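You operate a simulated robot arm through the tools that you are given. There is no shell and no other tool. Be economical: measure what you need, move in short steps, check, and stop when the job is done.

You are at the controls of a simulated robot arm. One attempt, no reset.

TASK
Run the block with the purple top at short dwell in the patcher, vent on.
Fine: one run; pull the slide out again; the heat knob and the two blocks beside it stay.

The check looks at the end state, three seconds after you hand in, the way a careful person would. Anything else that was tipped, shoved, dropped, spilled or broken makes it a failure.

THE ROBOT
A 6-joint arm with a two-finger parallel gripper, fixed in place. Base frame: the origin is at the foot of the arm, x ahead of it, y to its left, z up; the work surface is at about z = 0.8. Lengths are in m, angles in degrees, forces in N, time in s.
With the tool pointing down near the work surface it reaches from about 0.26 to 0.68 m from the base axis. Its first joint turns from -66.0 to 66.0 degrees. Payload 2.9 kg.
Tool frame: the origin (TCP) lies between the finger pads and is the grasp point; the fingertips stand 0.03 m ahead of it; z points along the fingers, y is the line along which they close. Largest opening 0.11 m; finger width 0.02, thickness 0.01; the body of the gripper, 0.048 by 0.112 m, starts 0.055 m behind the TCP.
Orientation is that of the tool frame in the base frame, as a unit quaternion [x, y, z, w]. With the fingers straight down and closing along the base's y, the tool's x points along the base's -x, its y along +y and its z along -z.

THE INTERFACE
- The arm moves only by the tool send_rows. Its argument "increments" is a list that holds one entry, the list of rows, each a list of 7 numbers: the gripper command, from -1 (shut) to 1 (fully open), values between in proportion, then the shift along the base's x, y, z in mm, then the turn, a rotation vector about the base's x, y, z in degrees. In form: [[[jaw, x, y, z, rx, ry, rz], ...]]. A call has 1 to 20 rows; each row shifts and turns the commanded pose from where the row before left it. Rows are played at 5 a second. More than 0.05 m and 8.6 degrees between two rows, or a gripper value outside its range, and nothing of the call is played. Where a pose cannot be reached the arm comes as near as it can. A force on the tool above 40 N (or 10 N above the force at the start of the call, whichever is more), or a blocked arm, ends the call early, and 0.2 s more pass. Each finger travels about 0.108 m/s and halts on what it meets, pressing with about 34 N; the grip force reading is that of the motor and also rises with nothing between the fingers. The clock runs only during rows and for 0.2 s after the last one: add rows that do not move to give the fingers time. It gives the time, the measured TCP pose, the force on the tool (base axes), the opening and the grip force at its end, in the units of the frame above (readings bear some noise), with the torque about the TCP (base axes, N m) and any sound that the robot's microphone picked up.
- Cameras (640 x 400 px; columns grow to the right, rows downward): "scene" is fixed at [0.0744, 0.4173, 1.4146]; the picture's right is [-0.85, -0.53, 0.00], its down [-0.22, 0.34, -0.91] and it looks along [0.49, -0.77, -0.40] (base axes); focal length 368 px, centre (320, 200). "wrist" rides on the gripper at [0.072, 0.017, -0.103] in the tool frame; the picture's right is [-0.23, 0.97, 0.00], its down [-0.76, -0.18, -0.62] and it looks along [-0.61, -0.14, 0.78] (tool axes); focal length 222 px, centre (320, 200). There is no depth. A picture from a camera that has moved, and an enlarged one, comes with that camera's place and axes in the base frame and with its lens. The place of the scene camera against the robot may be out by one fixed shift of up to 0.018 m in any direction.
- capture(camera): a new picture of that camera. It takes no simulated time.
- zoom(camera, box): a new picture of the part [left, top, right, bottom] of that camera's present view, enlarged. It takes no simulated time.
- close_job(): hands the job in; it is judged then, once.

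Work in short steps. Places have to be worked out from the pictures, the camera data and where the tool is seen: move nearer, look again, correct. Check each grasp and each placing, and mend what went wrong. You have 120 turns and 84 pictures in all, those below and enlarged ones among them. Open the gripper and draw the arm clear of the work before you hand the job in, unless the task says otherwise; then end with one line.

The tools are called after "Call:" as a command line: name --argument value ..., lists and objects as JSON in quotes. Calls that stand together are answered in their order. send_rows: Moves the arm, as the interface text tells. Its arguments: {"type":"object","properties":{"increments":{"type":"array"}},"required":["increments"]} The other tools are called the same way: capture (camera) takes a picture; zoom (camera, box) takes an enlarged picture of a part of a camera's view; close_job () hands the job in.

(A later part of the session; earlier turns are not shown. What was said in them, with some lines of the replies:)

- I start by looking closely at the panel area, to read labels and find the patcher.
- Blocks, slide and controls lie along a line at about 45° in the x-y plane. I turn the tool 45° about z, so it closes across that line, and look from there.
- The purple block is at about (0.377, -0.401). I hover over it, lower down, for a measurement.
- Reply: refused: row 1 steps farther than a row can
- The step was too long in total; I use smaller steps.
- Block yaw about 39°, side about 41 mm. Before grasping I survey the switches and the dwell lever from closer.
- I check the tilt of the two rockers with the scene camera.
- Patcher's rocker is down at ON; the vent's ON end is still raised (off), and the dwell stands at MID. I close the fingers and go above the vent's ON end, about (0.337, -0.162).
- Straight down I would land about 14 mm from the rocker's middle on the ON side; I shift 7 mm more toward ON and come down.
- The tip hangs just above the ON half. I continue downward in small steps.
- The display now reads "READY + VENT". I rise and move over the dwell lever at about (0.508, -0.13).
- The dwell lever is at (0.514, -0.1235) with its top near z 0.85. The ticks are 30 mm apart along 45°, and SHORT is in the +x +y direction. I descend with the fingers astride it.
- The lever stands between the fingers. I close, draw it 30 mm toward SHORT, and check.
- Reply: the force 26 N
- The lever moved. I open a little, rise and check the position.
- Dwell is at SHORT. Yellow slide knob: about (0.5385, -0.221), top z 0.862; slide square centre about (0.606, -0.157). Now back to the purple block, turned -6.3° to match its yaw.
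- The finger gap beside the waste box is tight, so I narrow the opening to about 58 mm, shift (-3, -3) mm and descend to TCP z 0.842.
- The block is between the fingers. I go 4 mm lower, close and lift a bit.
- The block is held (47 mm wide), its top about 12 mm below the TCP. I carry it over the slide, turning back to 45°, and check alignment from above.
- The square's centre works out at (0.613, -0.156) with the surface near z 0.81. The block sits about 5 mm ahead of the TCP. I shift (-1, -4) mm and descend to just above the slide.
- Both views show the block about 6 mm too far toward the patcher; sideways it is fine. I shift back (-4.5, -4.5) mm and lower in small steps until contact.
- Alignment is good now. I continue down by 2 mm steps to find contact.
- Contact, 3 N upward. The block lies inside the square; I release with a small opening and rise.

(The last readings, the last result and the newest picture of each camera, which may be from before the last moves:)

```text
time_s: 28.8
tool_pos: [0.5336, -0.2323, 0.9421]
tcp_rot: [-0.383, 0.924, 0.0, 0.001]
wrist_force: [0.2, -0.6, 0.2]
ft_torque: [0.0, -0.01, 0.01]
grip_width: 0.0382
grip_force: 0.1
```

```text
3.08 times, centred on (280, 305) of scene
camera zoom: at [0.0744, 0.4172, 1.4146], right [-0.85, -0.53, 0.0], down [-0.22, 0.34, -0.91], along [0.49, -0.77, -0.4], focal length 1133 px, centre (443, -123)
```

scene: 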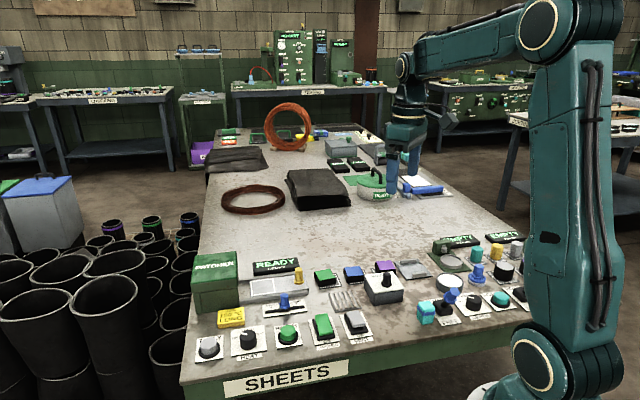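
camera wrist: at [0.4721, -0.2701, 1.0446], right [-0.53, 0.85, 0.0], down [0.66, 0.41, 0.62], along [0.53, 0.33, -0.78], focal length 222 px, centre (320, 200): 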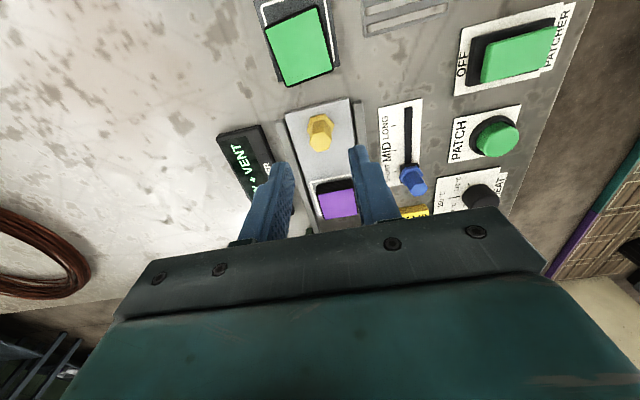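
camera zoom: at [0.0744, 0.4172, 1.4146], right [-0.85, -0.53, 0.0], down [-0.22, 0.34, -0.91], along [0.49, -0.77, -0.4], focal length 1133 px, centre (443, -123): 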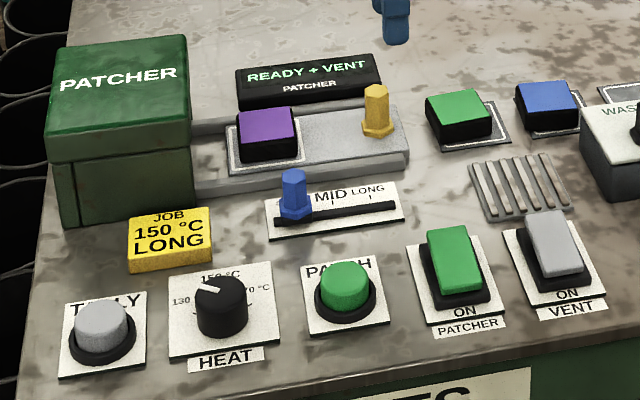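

The block is well inside the square. Slide knob recomputed at (0.542, -0.226); I descend astride it to TCP z 0.862.

Call:
send_rows --increments '[[[-0.3, 8.5, 6.5, -10, 0, 0, 0], [-0.3, 0, 0, -25, 0, 0, 0], [-0.3, 0, 0, -20, 0, 0, 0], [-0.3, 0, 0, -15, 0, 0, 0], [-0.3, 0, 0, -10, 0, 0, 0], [-0.3, 0, 0, 0, 0, 0, 0]]]'

Call:
capture --camera "wrist"

Call:
zoom --camera "scene" --box '[200, 240, 320, 315]'

```text
time_s: 30.2
tool_pos: [0.5411, -0.2282, 0.8604]
tcp_rot: [-0.383, 0.924, 0.0, 0.0]
wrist_force: [0.0, -0.3, -0.6]
ft_torque: [-0.04, 0.01, -0.01]
grip_width: 0.0386
grip_force: 0.0
```

```text
39 pictures are left
camera wrist: at [0.4801, -0.265, 0.9635], right [-0.53, 0.85, 0.0], down [0.66, 0.41, 0.62], along [0.53, 0.33, -0.78], focal length 222 px, centre (320, 200)
```

wrist: 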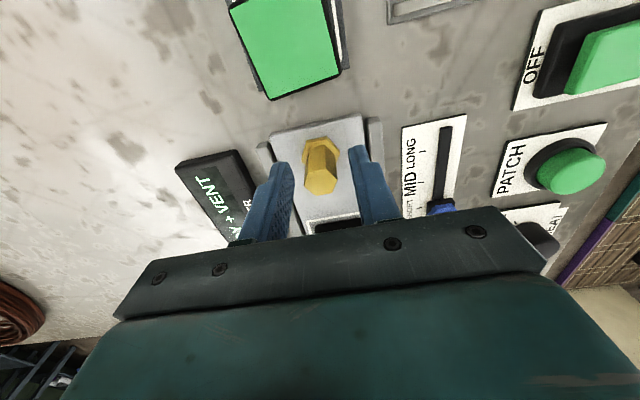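

```text
5.33 times, centred on (260, 278) of scene
camera zoom: at [0.0744, 0.4173, 1.4146], right [-0.85, -0.53, 0.0], down [-0.22, 0.34, -0.91], along [0.49, -0.77, -0.4], focal length 1964 px, centre (640, -213)
```

zoom: 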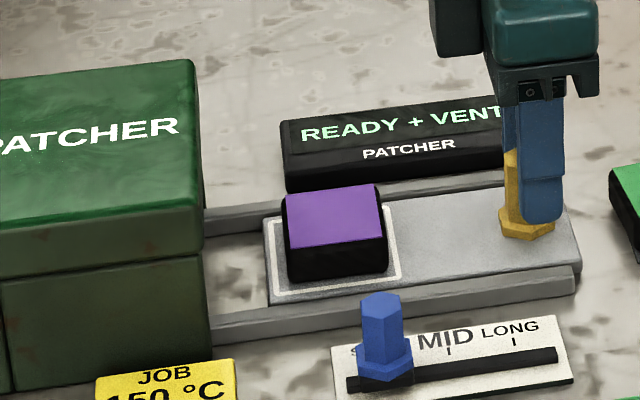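

The knob is astride. I close and push the slide gently along 45°, 42 mm first.

Call:
send_rows --increments '[[[-1, 0, 0, 0, 0, 0, 0], [-1, 0, 0, 0, 0, 0, 0], [-1, 2, 2, 0, 0, 0, 0], [-1, 4, 4, 0, 0, 0, 0], [-1, 4, 4, 0, 0, 0, 0], [-1, 4, 4, 0, 0, 0, 0], [-1, 4, 4, 0, 0, 0, 0], [-1, 4, 4, 0, 0, 0, 0], [-1, 4, 4, 0, 0, 0, 0], [-1, 4, 4, 0, 0, 0, 0], [-1, 0, 0, 0, 0, 0, 0]]]'

Call:
zoom --camera "scene" --box '[180, 230, 340, 330]'

```text
time_s: 32.6
tool_pos: [0.573, -0.1985, 0.8614]
tcp_rot: [-0.382, 0.924, 0.0, 0.001]
wrist_force: [-0.3, 1.4, 15.4]
ft_torque: [0.26, 0.42, -0.06]
grip_width: 0.0217
grip_force: 44.6
```

```text
4.00 times, centred on (260, 280) of scene
camera zoom: at [0.0742, 0.4174, 1.4146], right [-0.85, -0.53, 0.0], down [-0.22, 0.34, -0.91], along [0.49, -0.77, -0.4], focal length 1473 px, centre (560, -120)
```

zoom: 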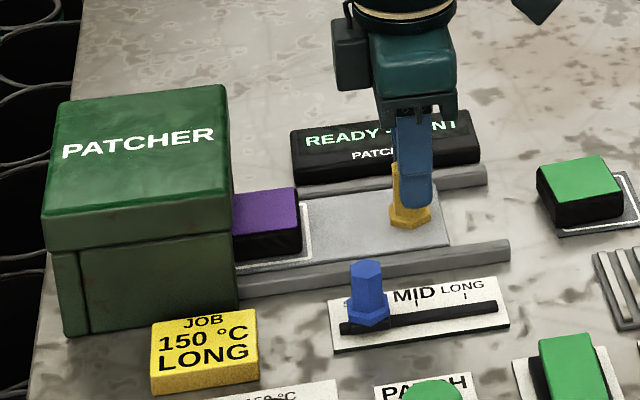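

The slide runs smoothly with the block on it. I push on, up to 48 mm more, expecting the stop.

Call:
send_rows --increments '[[[-1, 4, 4, 1, 0, 0, 0], [-1, 4, 4, 0, 0, 0, 0], [-1, 4, 4, 0, 0, 0, 0], [-1, 4, 4, 0, 0, 0, 0], [-1, 4, 4, 0, 0, 0, 0], [-1, 3, 3, 0, 0, 0, 0], [-1, 3, 3, 0, 0, 0, 0], [-1, 2, 2, 0, 0, 0, 0], [-1, 2, 2, 0, 0, 0, 0], [-1, 2, 2, 0, 0, 0, 0], [-1, 2, 2, 0, 0, 0, 0], [-1, 0, 0, 0, 0, 0, 0]]]'

Call:
zoom --camera "scene" --box '[180, 230, 340, 330]'

```text
time_s: 35.2
tool_pos: [0.6084, -0.1632, 0.8604]
tcp_rot: [-0.382, 0.924, 0.0, -0.001]
wrist_force: [-0.1, -1.2, 5.9]
ft_torque: [0.11, 0.53, 0.06]
grip_width: 0.0214
grip_force: 44.7
```

```text
4.00 times, centred on (260, 280) of scene
camera zoom: at [0.0744, 0.4173, 1.4146], right [-0.85, -0.53, 0.0], down [-0.22, 0.34, -0.91], along [0.49, -0.77, -0.4], focal length 1473 px, centre (560, -120)
```

zoom: 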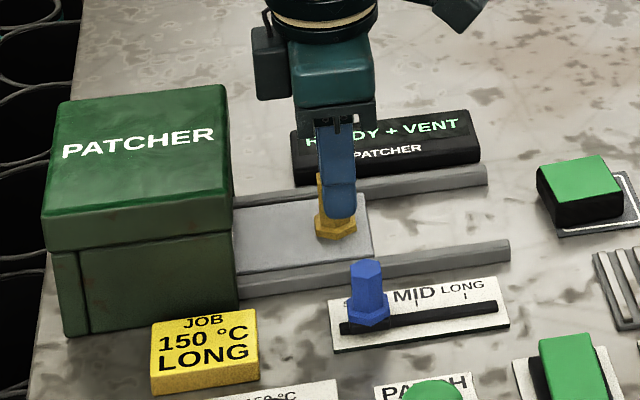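

No stop felt yet; block is inside. I push on in 2 mm steps.

Call:
send_rows --increments '[[[-1, 2, 2, 0, 0, 0, 0], [-1, 2, 2, 0, 0, 0, 0], [-1, 2, 2, 0, 0, 0, 0], [-1, 2, 2, 0, 0, 0, 0], [-1, 2, 2, 0, 0, 0, 0], [-1, 2, 2, 0, 0, 0, 0], [-1, 2, 2, 0, 0, 0, 0], [-1, 0, 0, 0, 0, 0, 0]]]'

Call:
zoom --camera "scene" --box '[180, 230, 340, 330]'

```text
time_s: 36.6
tool_pos: [0.6123, -0.1573, 0.8609]
tcp_rot: [-0.376, 0.926, 0.003, -0.006]
wrist_force: [-8.7, -1.9, 3.3]
ft_torque: [-0.41, -0.26, 0.13]
grip_width: 0.0215
grip_force: 45.2
stopped in row 6: the force on the tool passed its limit at 43 N (the readings are from after the stop); the commanded pose is now the measured one
```

```text
4.00 times, centred on (260, 280) of scene
camera zoom: at [0.0742, 0.4173, 1.4146], right [-0.85, -0.53, 0.0], down [-0.22, 0.34, -0.91], along [0.49, -0.77, -0.4], focal length 1473 px, centre (560, -120)
```

zoom: 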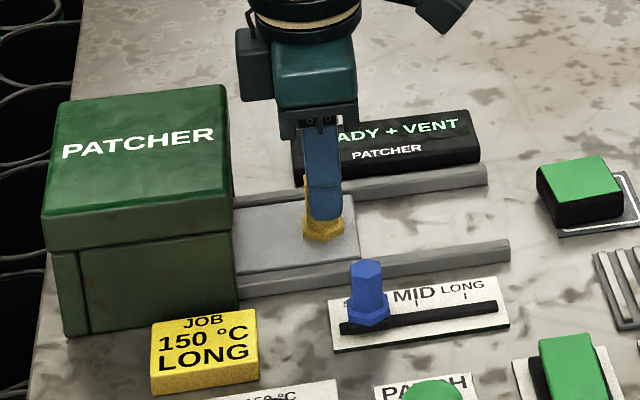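

Stop reached after about 101 mm travel. I release, rise and go above the PATCH button at about (0.454, -0.063).

Call:
send_rows --increments '[[[-0.3, 0, 0, 0, 0, 0, 0], [-0.3, 0, 0, 0, 0, 0, 0], [-0.3, 0, 0, 40, 0, 0, 0], [-0.3, 0, 0, 40, 0, 0, 0], [-1, -30, 15, 0, 0, 0, 0], [-1, -32, 20, 0, 0, 0, 0], [-1, -32, 20, 0, 0, 0, 0], [-1, -32, 20, 0, 0, 0, 0], [-1, -32, 19, -30, 0, 0, 0], [-1, 0, 0, 0, 0, 0, 0]]]'

Call:
capture --camera "wrist"

Call:
zoom --camera "scene" --box '[180, 240, 380, 370]'

```text
time_s: 38.8
tool_pos: [0.4554, -0.0609, 0.9099]
tcp_rot: [-0.377, 0.926, 0.002, -0.004]
wrist_force: [-0.1, 0.2, -0.3]
ft_torque: [-0.03, 0.0, 0.0]
grip_width: 0.0001
grip_force: 34.3
```

```text
34 pictures are left
camera wrist: at [0.3939, -0.0972, 1.0131], right [-0.52, 0.86, 0.0], down [0.68, 0.4, 0.62], along [0.53, 0.32, -0.79], focal length 222 px, centre (320, 200)
```

wrist: 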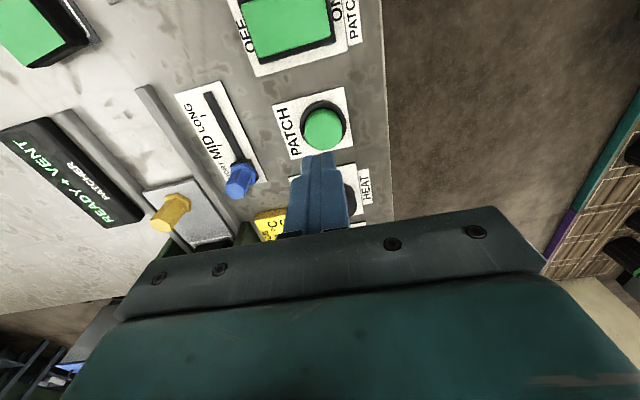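

```text
3.08 times, centred on (280, 305) of scene
camera zoom: at [0.0744, 0.4173, 1.4146], right [-0.85, -0.53, 0.0], down [-0.22, 0.34, -0.91], along [0.49, -0.77, -0.4], focal length 1133 px, centre (443, -123)
```

zoom: 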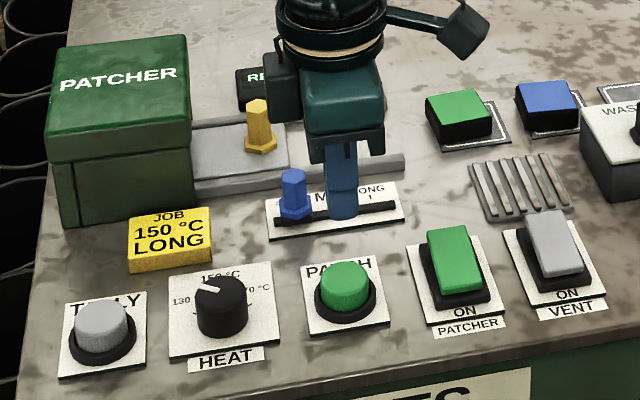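

The display still reads READY + VENT. I correct by (-4, 0) mm and press down slowly, one press.

Call:
send_rows --increments '[[[-1, -4, 0, -10, 0, 0, 0], [-1, 0, 0, -15, 0, 0, 0], [-1, 0, 0, -10, 0, 0, 0], [-1, 0, 0, -3, 0, 0, 0], [-1, 0, 0, -3, 0, 0, 0], [-1, 0, 0, 0, 0, 0, 0]]]'

Call:
zoom --camera "scene" --box '[230, 250, 350, 340]'

```text
time_s: 40.2
tool_pos: [0.4515, -0.0617, 0.8688]
tcp_rot: [-0.376, 0.927, 0.002, -0.005]
wrist_force: [-0.1, 0.0, 0.5]
ft_torque: [-0.03, -0.03, 0.01]
grip_width: 0.0001
grip_force: 33.7
```

```text
4.44 times, centred on (290, 295) of scene
camera zoom: at [0.0744, 0.4173, 1.4146], right [-0.85, -0.53, 0.0], down [-0.22, 0.34, -0.91], along [0.49, -0.77, -0.4], focal length 1636 px, centre (453, -222)
```

zoom: 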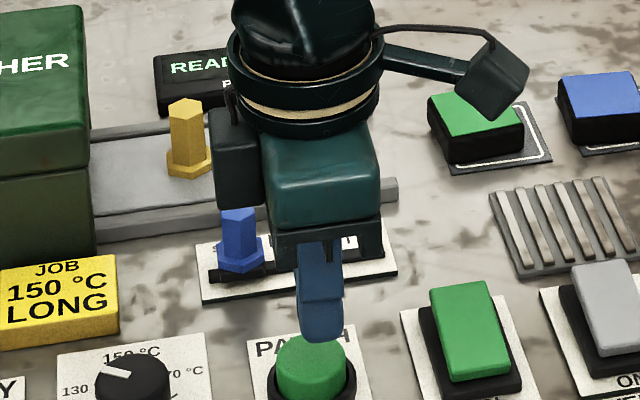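

The tip is just above the button. I press in 2 mm steps.

Call:
send_rows --increments '[[[-1, 2, 1, -2, 0, 0, 0], [-1, 0, 0, -2, 0, 0, 0], [-1, 0, 0, -2, 0, 0, 0], [-1, 0, 0, -2, 0, 0, 0]]]'

Call:
zoom --camera "scene" --box '[230, 250, 350, 340]'

```text
time_s: 41.2
tool_pos: [0.453, -0.0625, 0.8615]
tcp_rot: [-0.376, 0.927, 0.002, -0.005]
wrist_force: [-0.2, -0.4, -0.1]
ft_torque: [0.01, 0.01, -0.05]
grip_width: 0.0001
grip_force: 33.9
```

```text
4.44 times, centred on (290, 295) of scene
camera zoom: at [0.0744, 0.4173, 1.4146], right [-0.85, -0.53, 0.0], down [-0.22, 0.34, -0.91], along [0.49, -0.77, -0.4], focal length 1636 px, centre (453, -222)
```

zoom: 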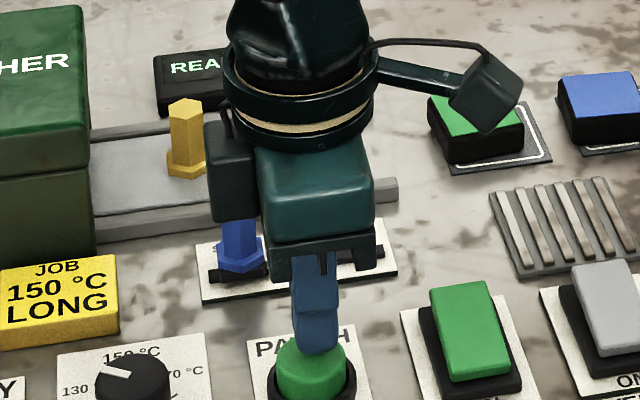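

Call:
send_rows --increments '[[[-1, 0, 0, -2, 0, 0, 0], [-1, 0, 0, -2, 0, 0, 0], [-1, 0, 0, -2, 0, 0, 0], [-1, 0, 0, -2, 0, 0, 0]]]'

Call:
zoom --camera "scene" --box '[230, 250, 350, 340]'

```text
time_s: 42.2
tool_pos: [0.4541, -0.0623, 0.8533]
tcp_rot: [-0.376, 0.927, 0.002, -0.005]
wrist_force: [0.6, -1.0, 2.3]
ft_torque: [-0.05, -0.01, -0.04]
grip_width: 0.0
grip_force: 34.1
heard: click
```

```text
4.44 times, centred on (290, 295) of scene
camera zoom: at [0.0744, 0.4172, 1.4146], right [-0.85, -0.53, 0.0], down [-0.22, 0.34, -0.91], along [0.49, -0.77, -0.4], focal length 1636 px, centre (453, -222)
```

zoom: 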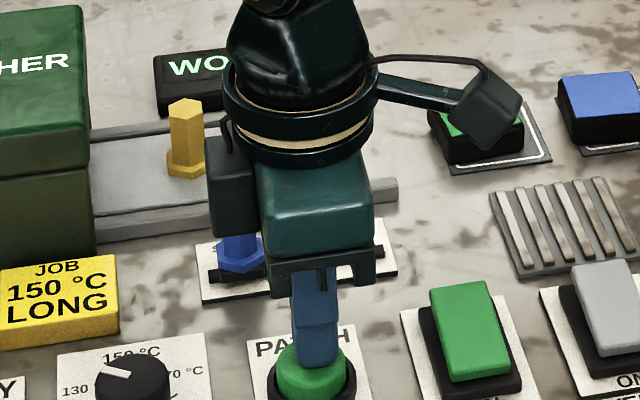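

A click, and the display begins "WO…" (working). I rise straight up and wait near the slide knob, watching the display.

Call:
send_rows --increments '[[[-1, 0, 0, 30, 0, 0, 0], [-1, 0, 0, 40, 0, 0, 0], [-1, 30, -20, 10, 0, 0, 0], [-1, 30, -20, 0, 0, 0, 0], [-0.3, 30, -20, 0, 0, 0, 0], [-0.3, 30, -20, 0, 0, 0, 0], [-0.3, 0, 0, 0, 0, 0, 0], [-0.3, 0, 0, 0, 0, 0, 0]]]'

Call:
capture --camera "wrist"

Call:
zoom --camera "scene" --box '[180, 240, 380, 370]'

```text
time_s: 44.0
tool_pos: [0.5745, -0.1422, 0.9336]
tcp_rot: [-0.376, 0.927, 0.001, -0.005]
wrist_force: [0.4, 0.1, -0.7]
ft_torque: [-0.01, -0.02, -0.05]
grip_width: 0.0381
grip_force: 0.0
```

```text
29 pictures are left
camera wrist: at [0.513, -0.1786, 1.037], right [-0.52, 0.86, 0.01], down [0.68, 0.4, 0.62], along [0.52, 0.32, -0.79], focal length 222 px, centre (320, 200)
```

wrist: 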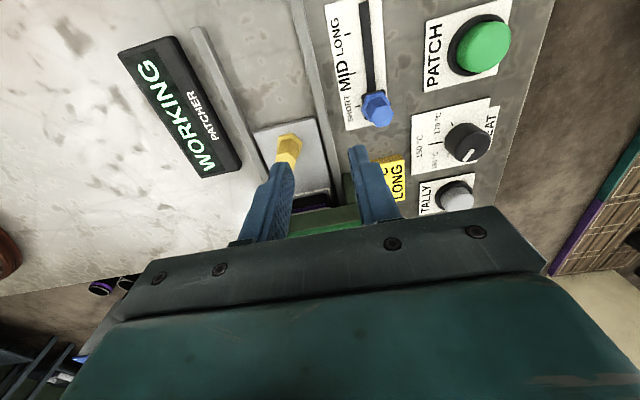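

```text
3.08 times, centred on (280, 305) of scene
camera zoom: at [0.0745, 0.4172, 1.4146], right [-0.85, -0.53, 0.0], down [-0.22, 0.34, -0.91], along [0.49, -0.77, -0.4], focal length 1133 px, centre (443, -123)
```

zoom: 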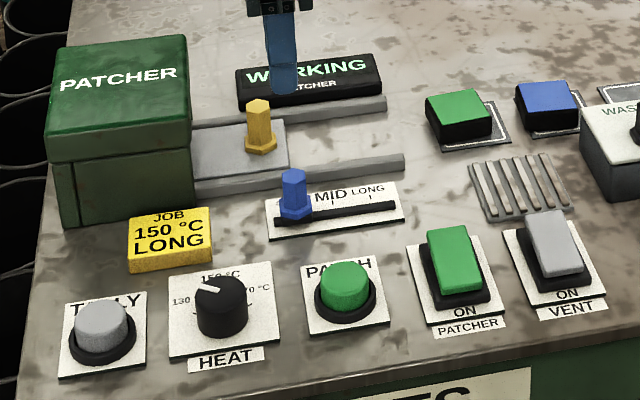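

"WORKING". I move above the slide knob (0.612, -0.157), staying high, and wait.

Call:
send_rows --increments '[[[-0.3, 19, -7.5, 0, 0, 0, 0.8], [-0.3, 19, -7.5, 0, 0, 0, 0], [-0.3, 0, 0, 0, 0, 0, 0], [-0.3, 0, 0, 0, 0, 0, 0], [-0.3, 0, 0, 0, 0, 0, 0], [-0.3, 0, 0, 0, 0, 0, 0], [-0.3, 0, 0, 0, 0, 0, 0], [-0.3, 0, 0, 0, 0, 0, 0], [-0.3, 0, 0, 0, 0, 0, 0], [-0.3, 0, 0, 0, 0, 0, 0], [-0.3, 0, 0, 0, 0, 0, 0], [-0.3, 0, 0, 0, 0, 0, 0], [-0.3, 0, 0, 0, 0, 0, 0], [-0.3, 0, 0, 0, 0, 0, 0], [-0.3, 0, 0, 0, 0, 0, 0], [-0.3, 0, 0, 0, 0, 0, 0], [-0.3, 0, 0, 0, 0, 0, 0], [-0.3, 0, 0, 0, 0, 0, 0], [-0.3, 0, 0, 0, 0, 0, 0], [-0.3, 0, 0, 0, 0, 0, 0]]]'

Call:
capture --camera "wrist"

```text
time_s: 48.2
tool_pos: [0.6116, -0.1568, 0.9335]
tcp_rot: [-0.382, 0.924, 0.0, -0.005]
wrist_force: [0.0, -0.2, 0.3]
ft_torque: [-0.02, 0.03, -0.03]
grip_width: 0.0387
grip_force: 0.1
```

```text
27 pictures are left
camera wrist: at [0.5512, -0.1937, 1.0372], right [-0.53, 0.85, 0.01], down [0.67, 0.41, 0.62], along [0.52, 0.33, -0.79], focal length 222 px, centre (320, 200)
```

wrist: 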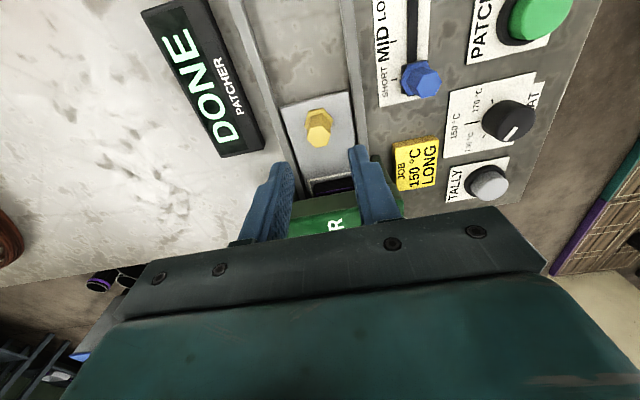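

"DONE". I go down onto the knob, where I had gripped it before.

Call:
send_rows --increments '[[[-0.3, -1, 0, -30, 0, 0, 0], [-0.3, 0, 0, -25, 0, 0, 0], [-0.3, 0, 0, -17, 0, 0, 0], [-0.3, 0, 0, 0, 0, 0, 0]]]'

Call:
zoom --camera "scene" --box '[180, 230, 340, 330]'

```text
time_s: 49.2
tool_pos: [0.6108, -0.1577, 0.8618]
tcp_rot: [-0.384, 0.924, 0.002, -0.006]
wrist_force: [0.4, -0.1, 0.0]
ft_torque: [0.03, -0.02, 0.0]
grip_width: 0.0384
grip_force: 0.1
```

```text
4.00 times, centred on (260, 280) of scene
camera zoom: at [0.0744, 0.4173, 1.4146], right [-0.85, -0.53, 0.0], down [-0.22, 0.34, -0.91], along [0.49, -0.77, -0.4], focal length 1473 px, centre (560, -120)
```

zoom: 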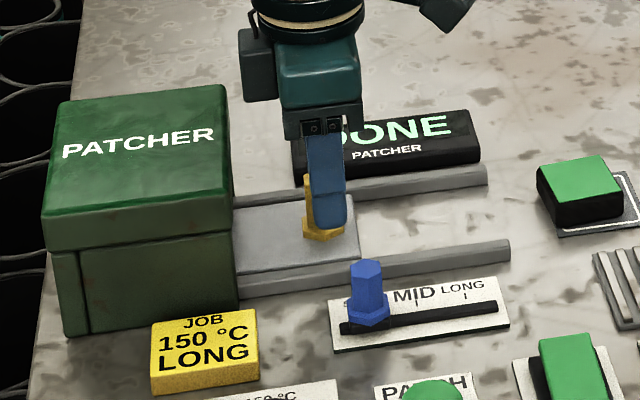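

Close and pull the slide back gently, about 93 mm in this call.

Call:
send_rows --increments '[[[-1, 0, 0, 0, 0, 0, 0], [-1, 0, 0, 0, 0, 0, 0], [-1, -2, -2, 0, 0, 0, 0], [-1, -4, -4, 0, 0, 0, 0], [-1, -4, -4, 0, 0, 0, 0], [-1, -4, -4, 0, 0, 0, 0], [-1, -4, -4, 0, 0, 0, 0], [-1, -4, -4, 0, 0, 0, 0], [-1, -4, -4, 0, 0, 0, 0], [-1, -4, -4, 0, 0, 0, 0], [-1, -4, -4, 0, 0, 0, 0], [-1, -4, -4, 0, 0, 0, 0], [-1, -4, -4, 0, 0, 0, 0], [-1, -4, -4, 0, 0, 0, 0], [-1, -4, -4, 0, 0, 0, 0], [-1, -4, -4, 0, 0, 0, 0], [-1, -4, -4, 0, 0, 0, 0], [-1, -4, -4, 0, 0, 0, 0], [-1, -4, -4, 0, 0, 0, 0], [-1, 0, 0, 0, 0, 0, 0]]]'

Call:
zoom --camera "scene" --box '[180, 230, 340, 330]'

```text
time_s: 53.4
tool_pos: [0.5472, -0.2232, 0.8615]
tcp_rot: [-0.384, 0.924, 0.0, -0.003]
wrist_force: [15.2, -16.3, -1.5]
ft_torque: [-0.55, -0.82, -0.02]
grip_width: 0.0215
grip_force: 45.2
```

```text
4.00 times, centred on (260, 280) of scene
camera zoom: at [0.0748, 0.4169, 1.4147], right [-0.85, -0.53, 0.0], down [-0.22, 0.34, -0.91], along [0.49, -0.77, -0.4], focal length 1473 px, centre (560, -120)
```

zoom: 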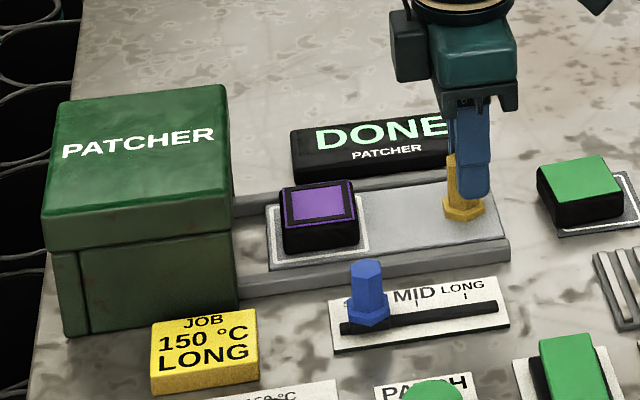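

The block came out patched. About 7 mm remain; I pull slowly to the stop, easing the sideways load.

Call:
send_rows --increments '[[[-1, -0.5, -3.5, 0, 0, 0, 0], [-1, -2, -2, 0, 0, 0, 0], [-1, -1.5, -1.5, 0, 0, 0, 0], [-1, -1, -1, 0, 0, 0, 0], [-1, -1, -1, 0, 0, 0, 0], [-1, 0, 0, 0, 0, 0, 0]]]'

Call:
zoom --camera "scene" --box '[180, 230, 340, 330]'

```text
time_s: 54.8
tool_pos: [0.5424, -0.2286, 0.8622]
tcp_rot: [-0.387, 0.922, 0.001, -0.003]
wrist_force: [24.0, 16.4, 2.9]
ft_torque: [-0.04, -0.84, -0.1]
grip_width: 0.0212
grip_force: 44.3
```

```text
4.00 times, centred on (260, 280) of scene
camera zoom: at [0.0749, 0.4177, 1.4144], right [-0.85, -0.53, 0.0], down [-0.22, 0.34, -0.91], along [0.49, -0.77, -0.4], focal length 1473 px, centre (560, -120)
```

zoom: 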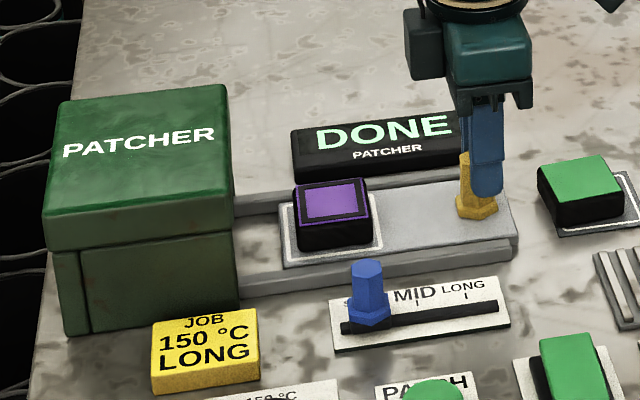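

The slide is at its outer stop. I release, rise straight up and retreat.

Call:
send_rows --increments '[[[-1, 1, 1, 0, 0, 0, 0], [-0.3, 0, 0, 0, 0, 0, 0], [-0.3, 0, 0, 0, 0, 0, 0], [-0.3, 0, 0, 35, 0, 0, 0], [-0.3, 0, 0, 40, 0, 0, 0], [-0.3, 0, 0, 40, 0, 0, 0], [0.5, -30, -10, 35, 0, 0, 0], [1, -40, -10, 25, 0, 0, 0], [1, -40, -10, 25, 0, 0, 0], [1, -40, -10, 25, 0, 0, 0], [1, -40, -10, 10, 0, 0, 0], [1, 0, 0, 0, 0, 0, 0]]]'

Call:
capture --camera "scene"

Call:
zoom --camera "scene" --box '[180, 240, 420, 370]'

```text
time_s: 57.4
tool_pos: [0.3491, -0.2812, 1.0973]
tcp_rot: [-0.383, 0.924, 0.002, -0.005]
wrist_force: [0.4, -0.7, 0.5]
ft_torque: [0.01, 0.0, 0.0]
grip_width: 0.1099
grip_force: 0.0
```

```text
23 pictures are left
```

scene: 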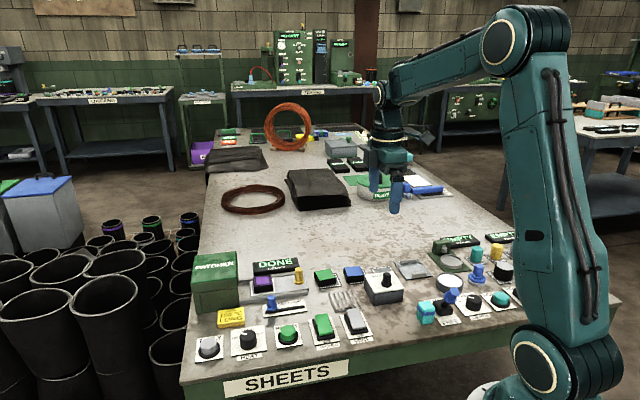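

```text
2.67 times, centred on (300, 305) of scene
camera zoom: at [0.0744, 0.4173, 1.4146], right [-0.85, -0.53, 0.0], down [-0.22, 0.34, -0.91], along [0.49, -0.77, -0.4], focal length 982 px, centre (373, -80)
```

zoom: 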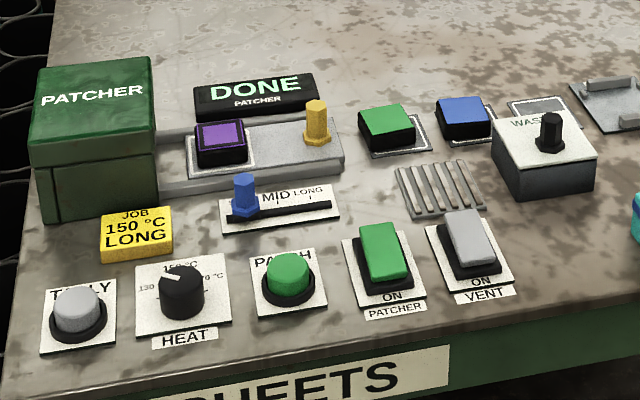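

The display shows DONE with the slide out and the patched purple block on it. Vent is on, dwell is at SHORT, the heat knob and the other two blocks are untouched, and the arm is clear with the gripper open, so I hand in.

Call:
close_job

```text
The job is handed in.
```

The purple-topped block had one short-dwell run in the patcher with the vent on and now sits patched on the pulled-out slide. The heat knob and the two blocks beside it were not touched.
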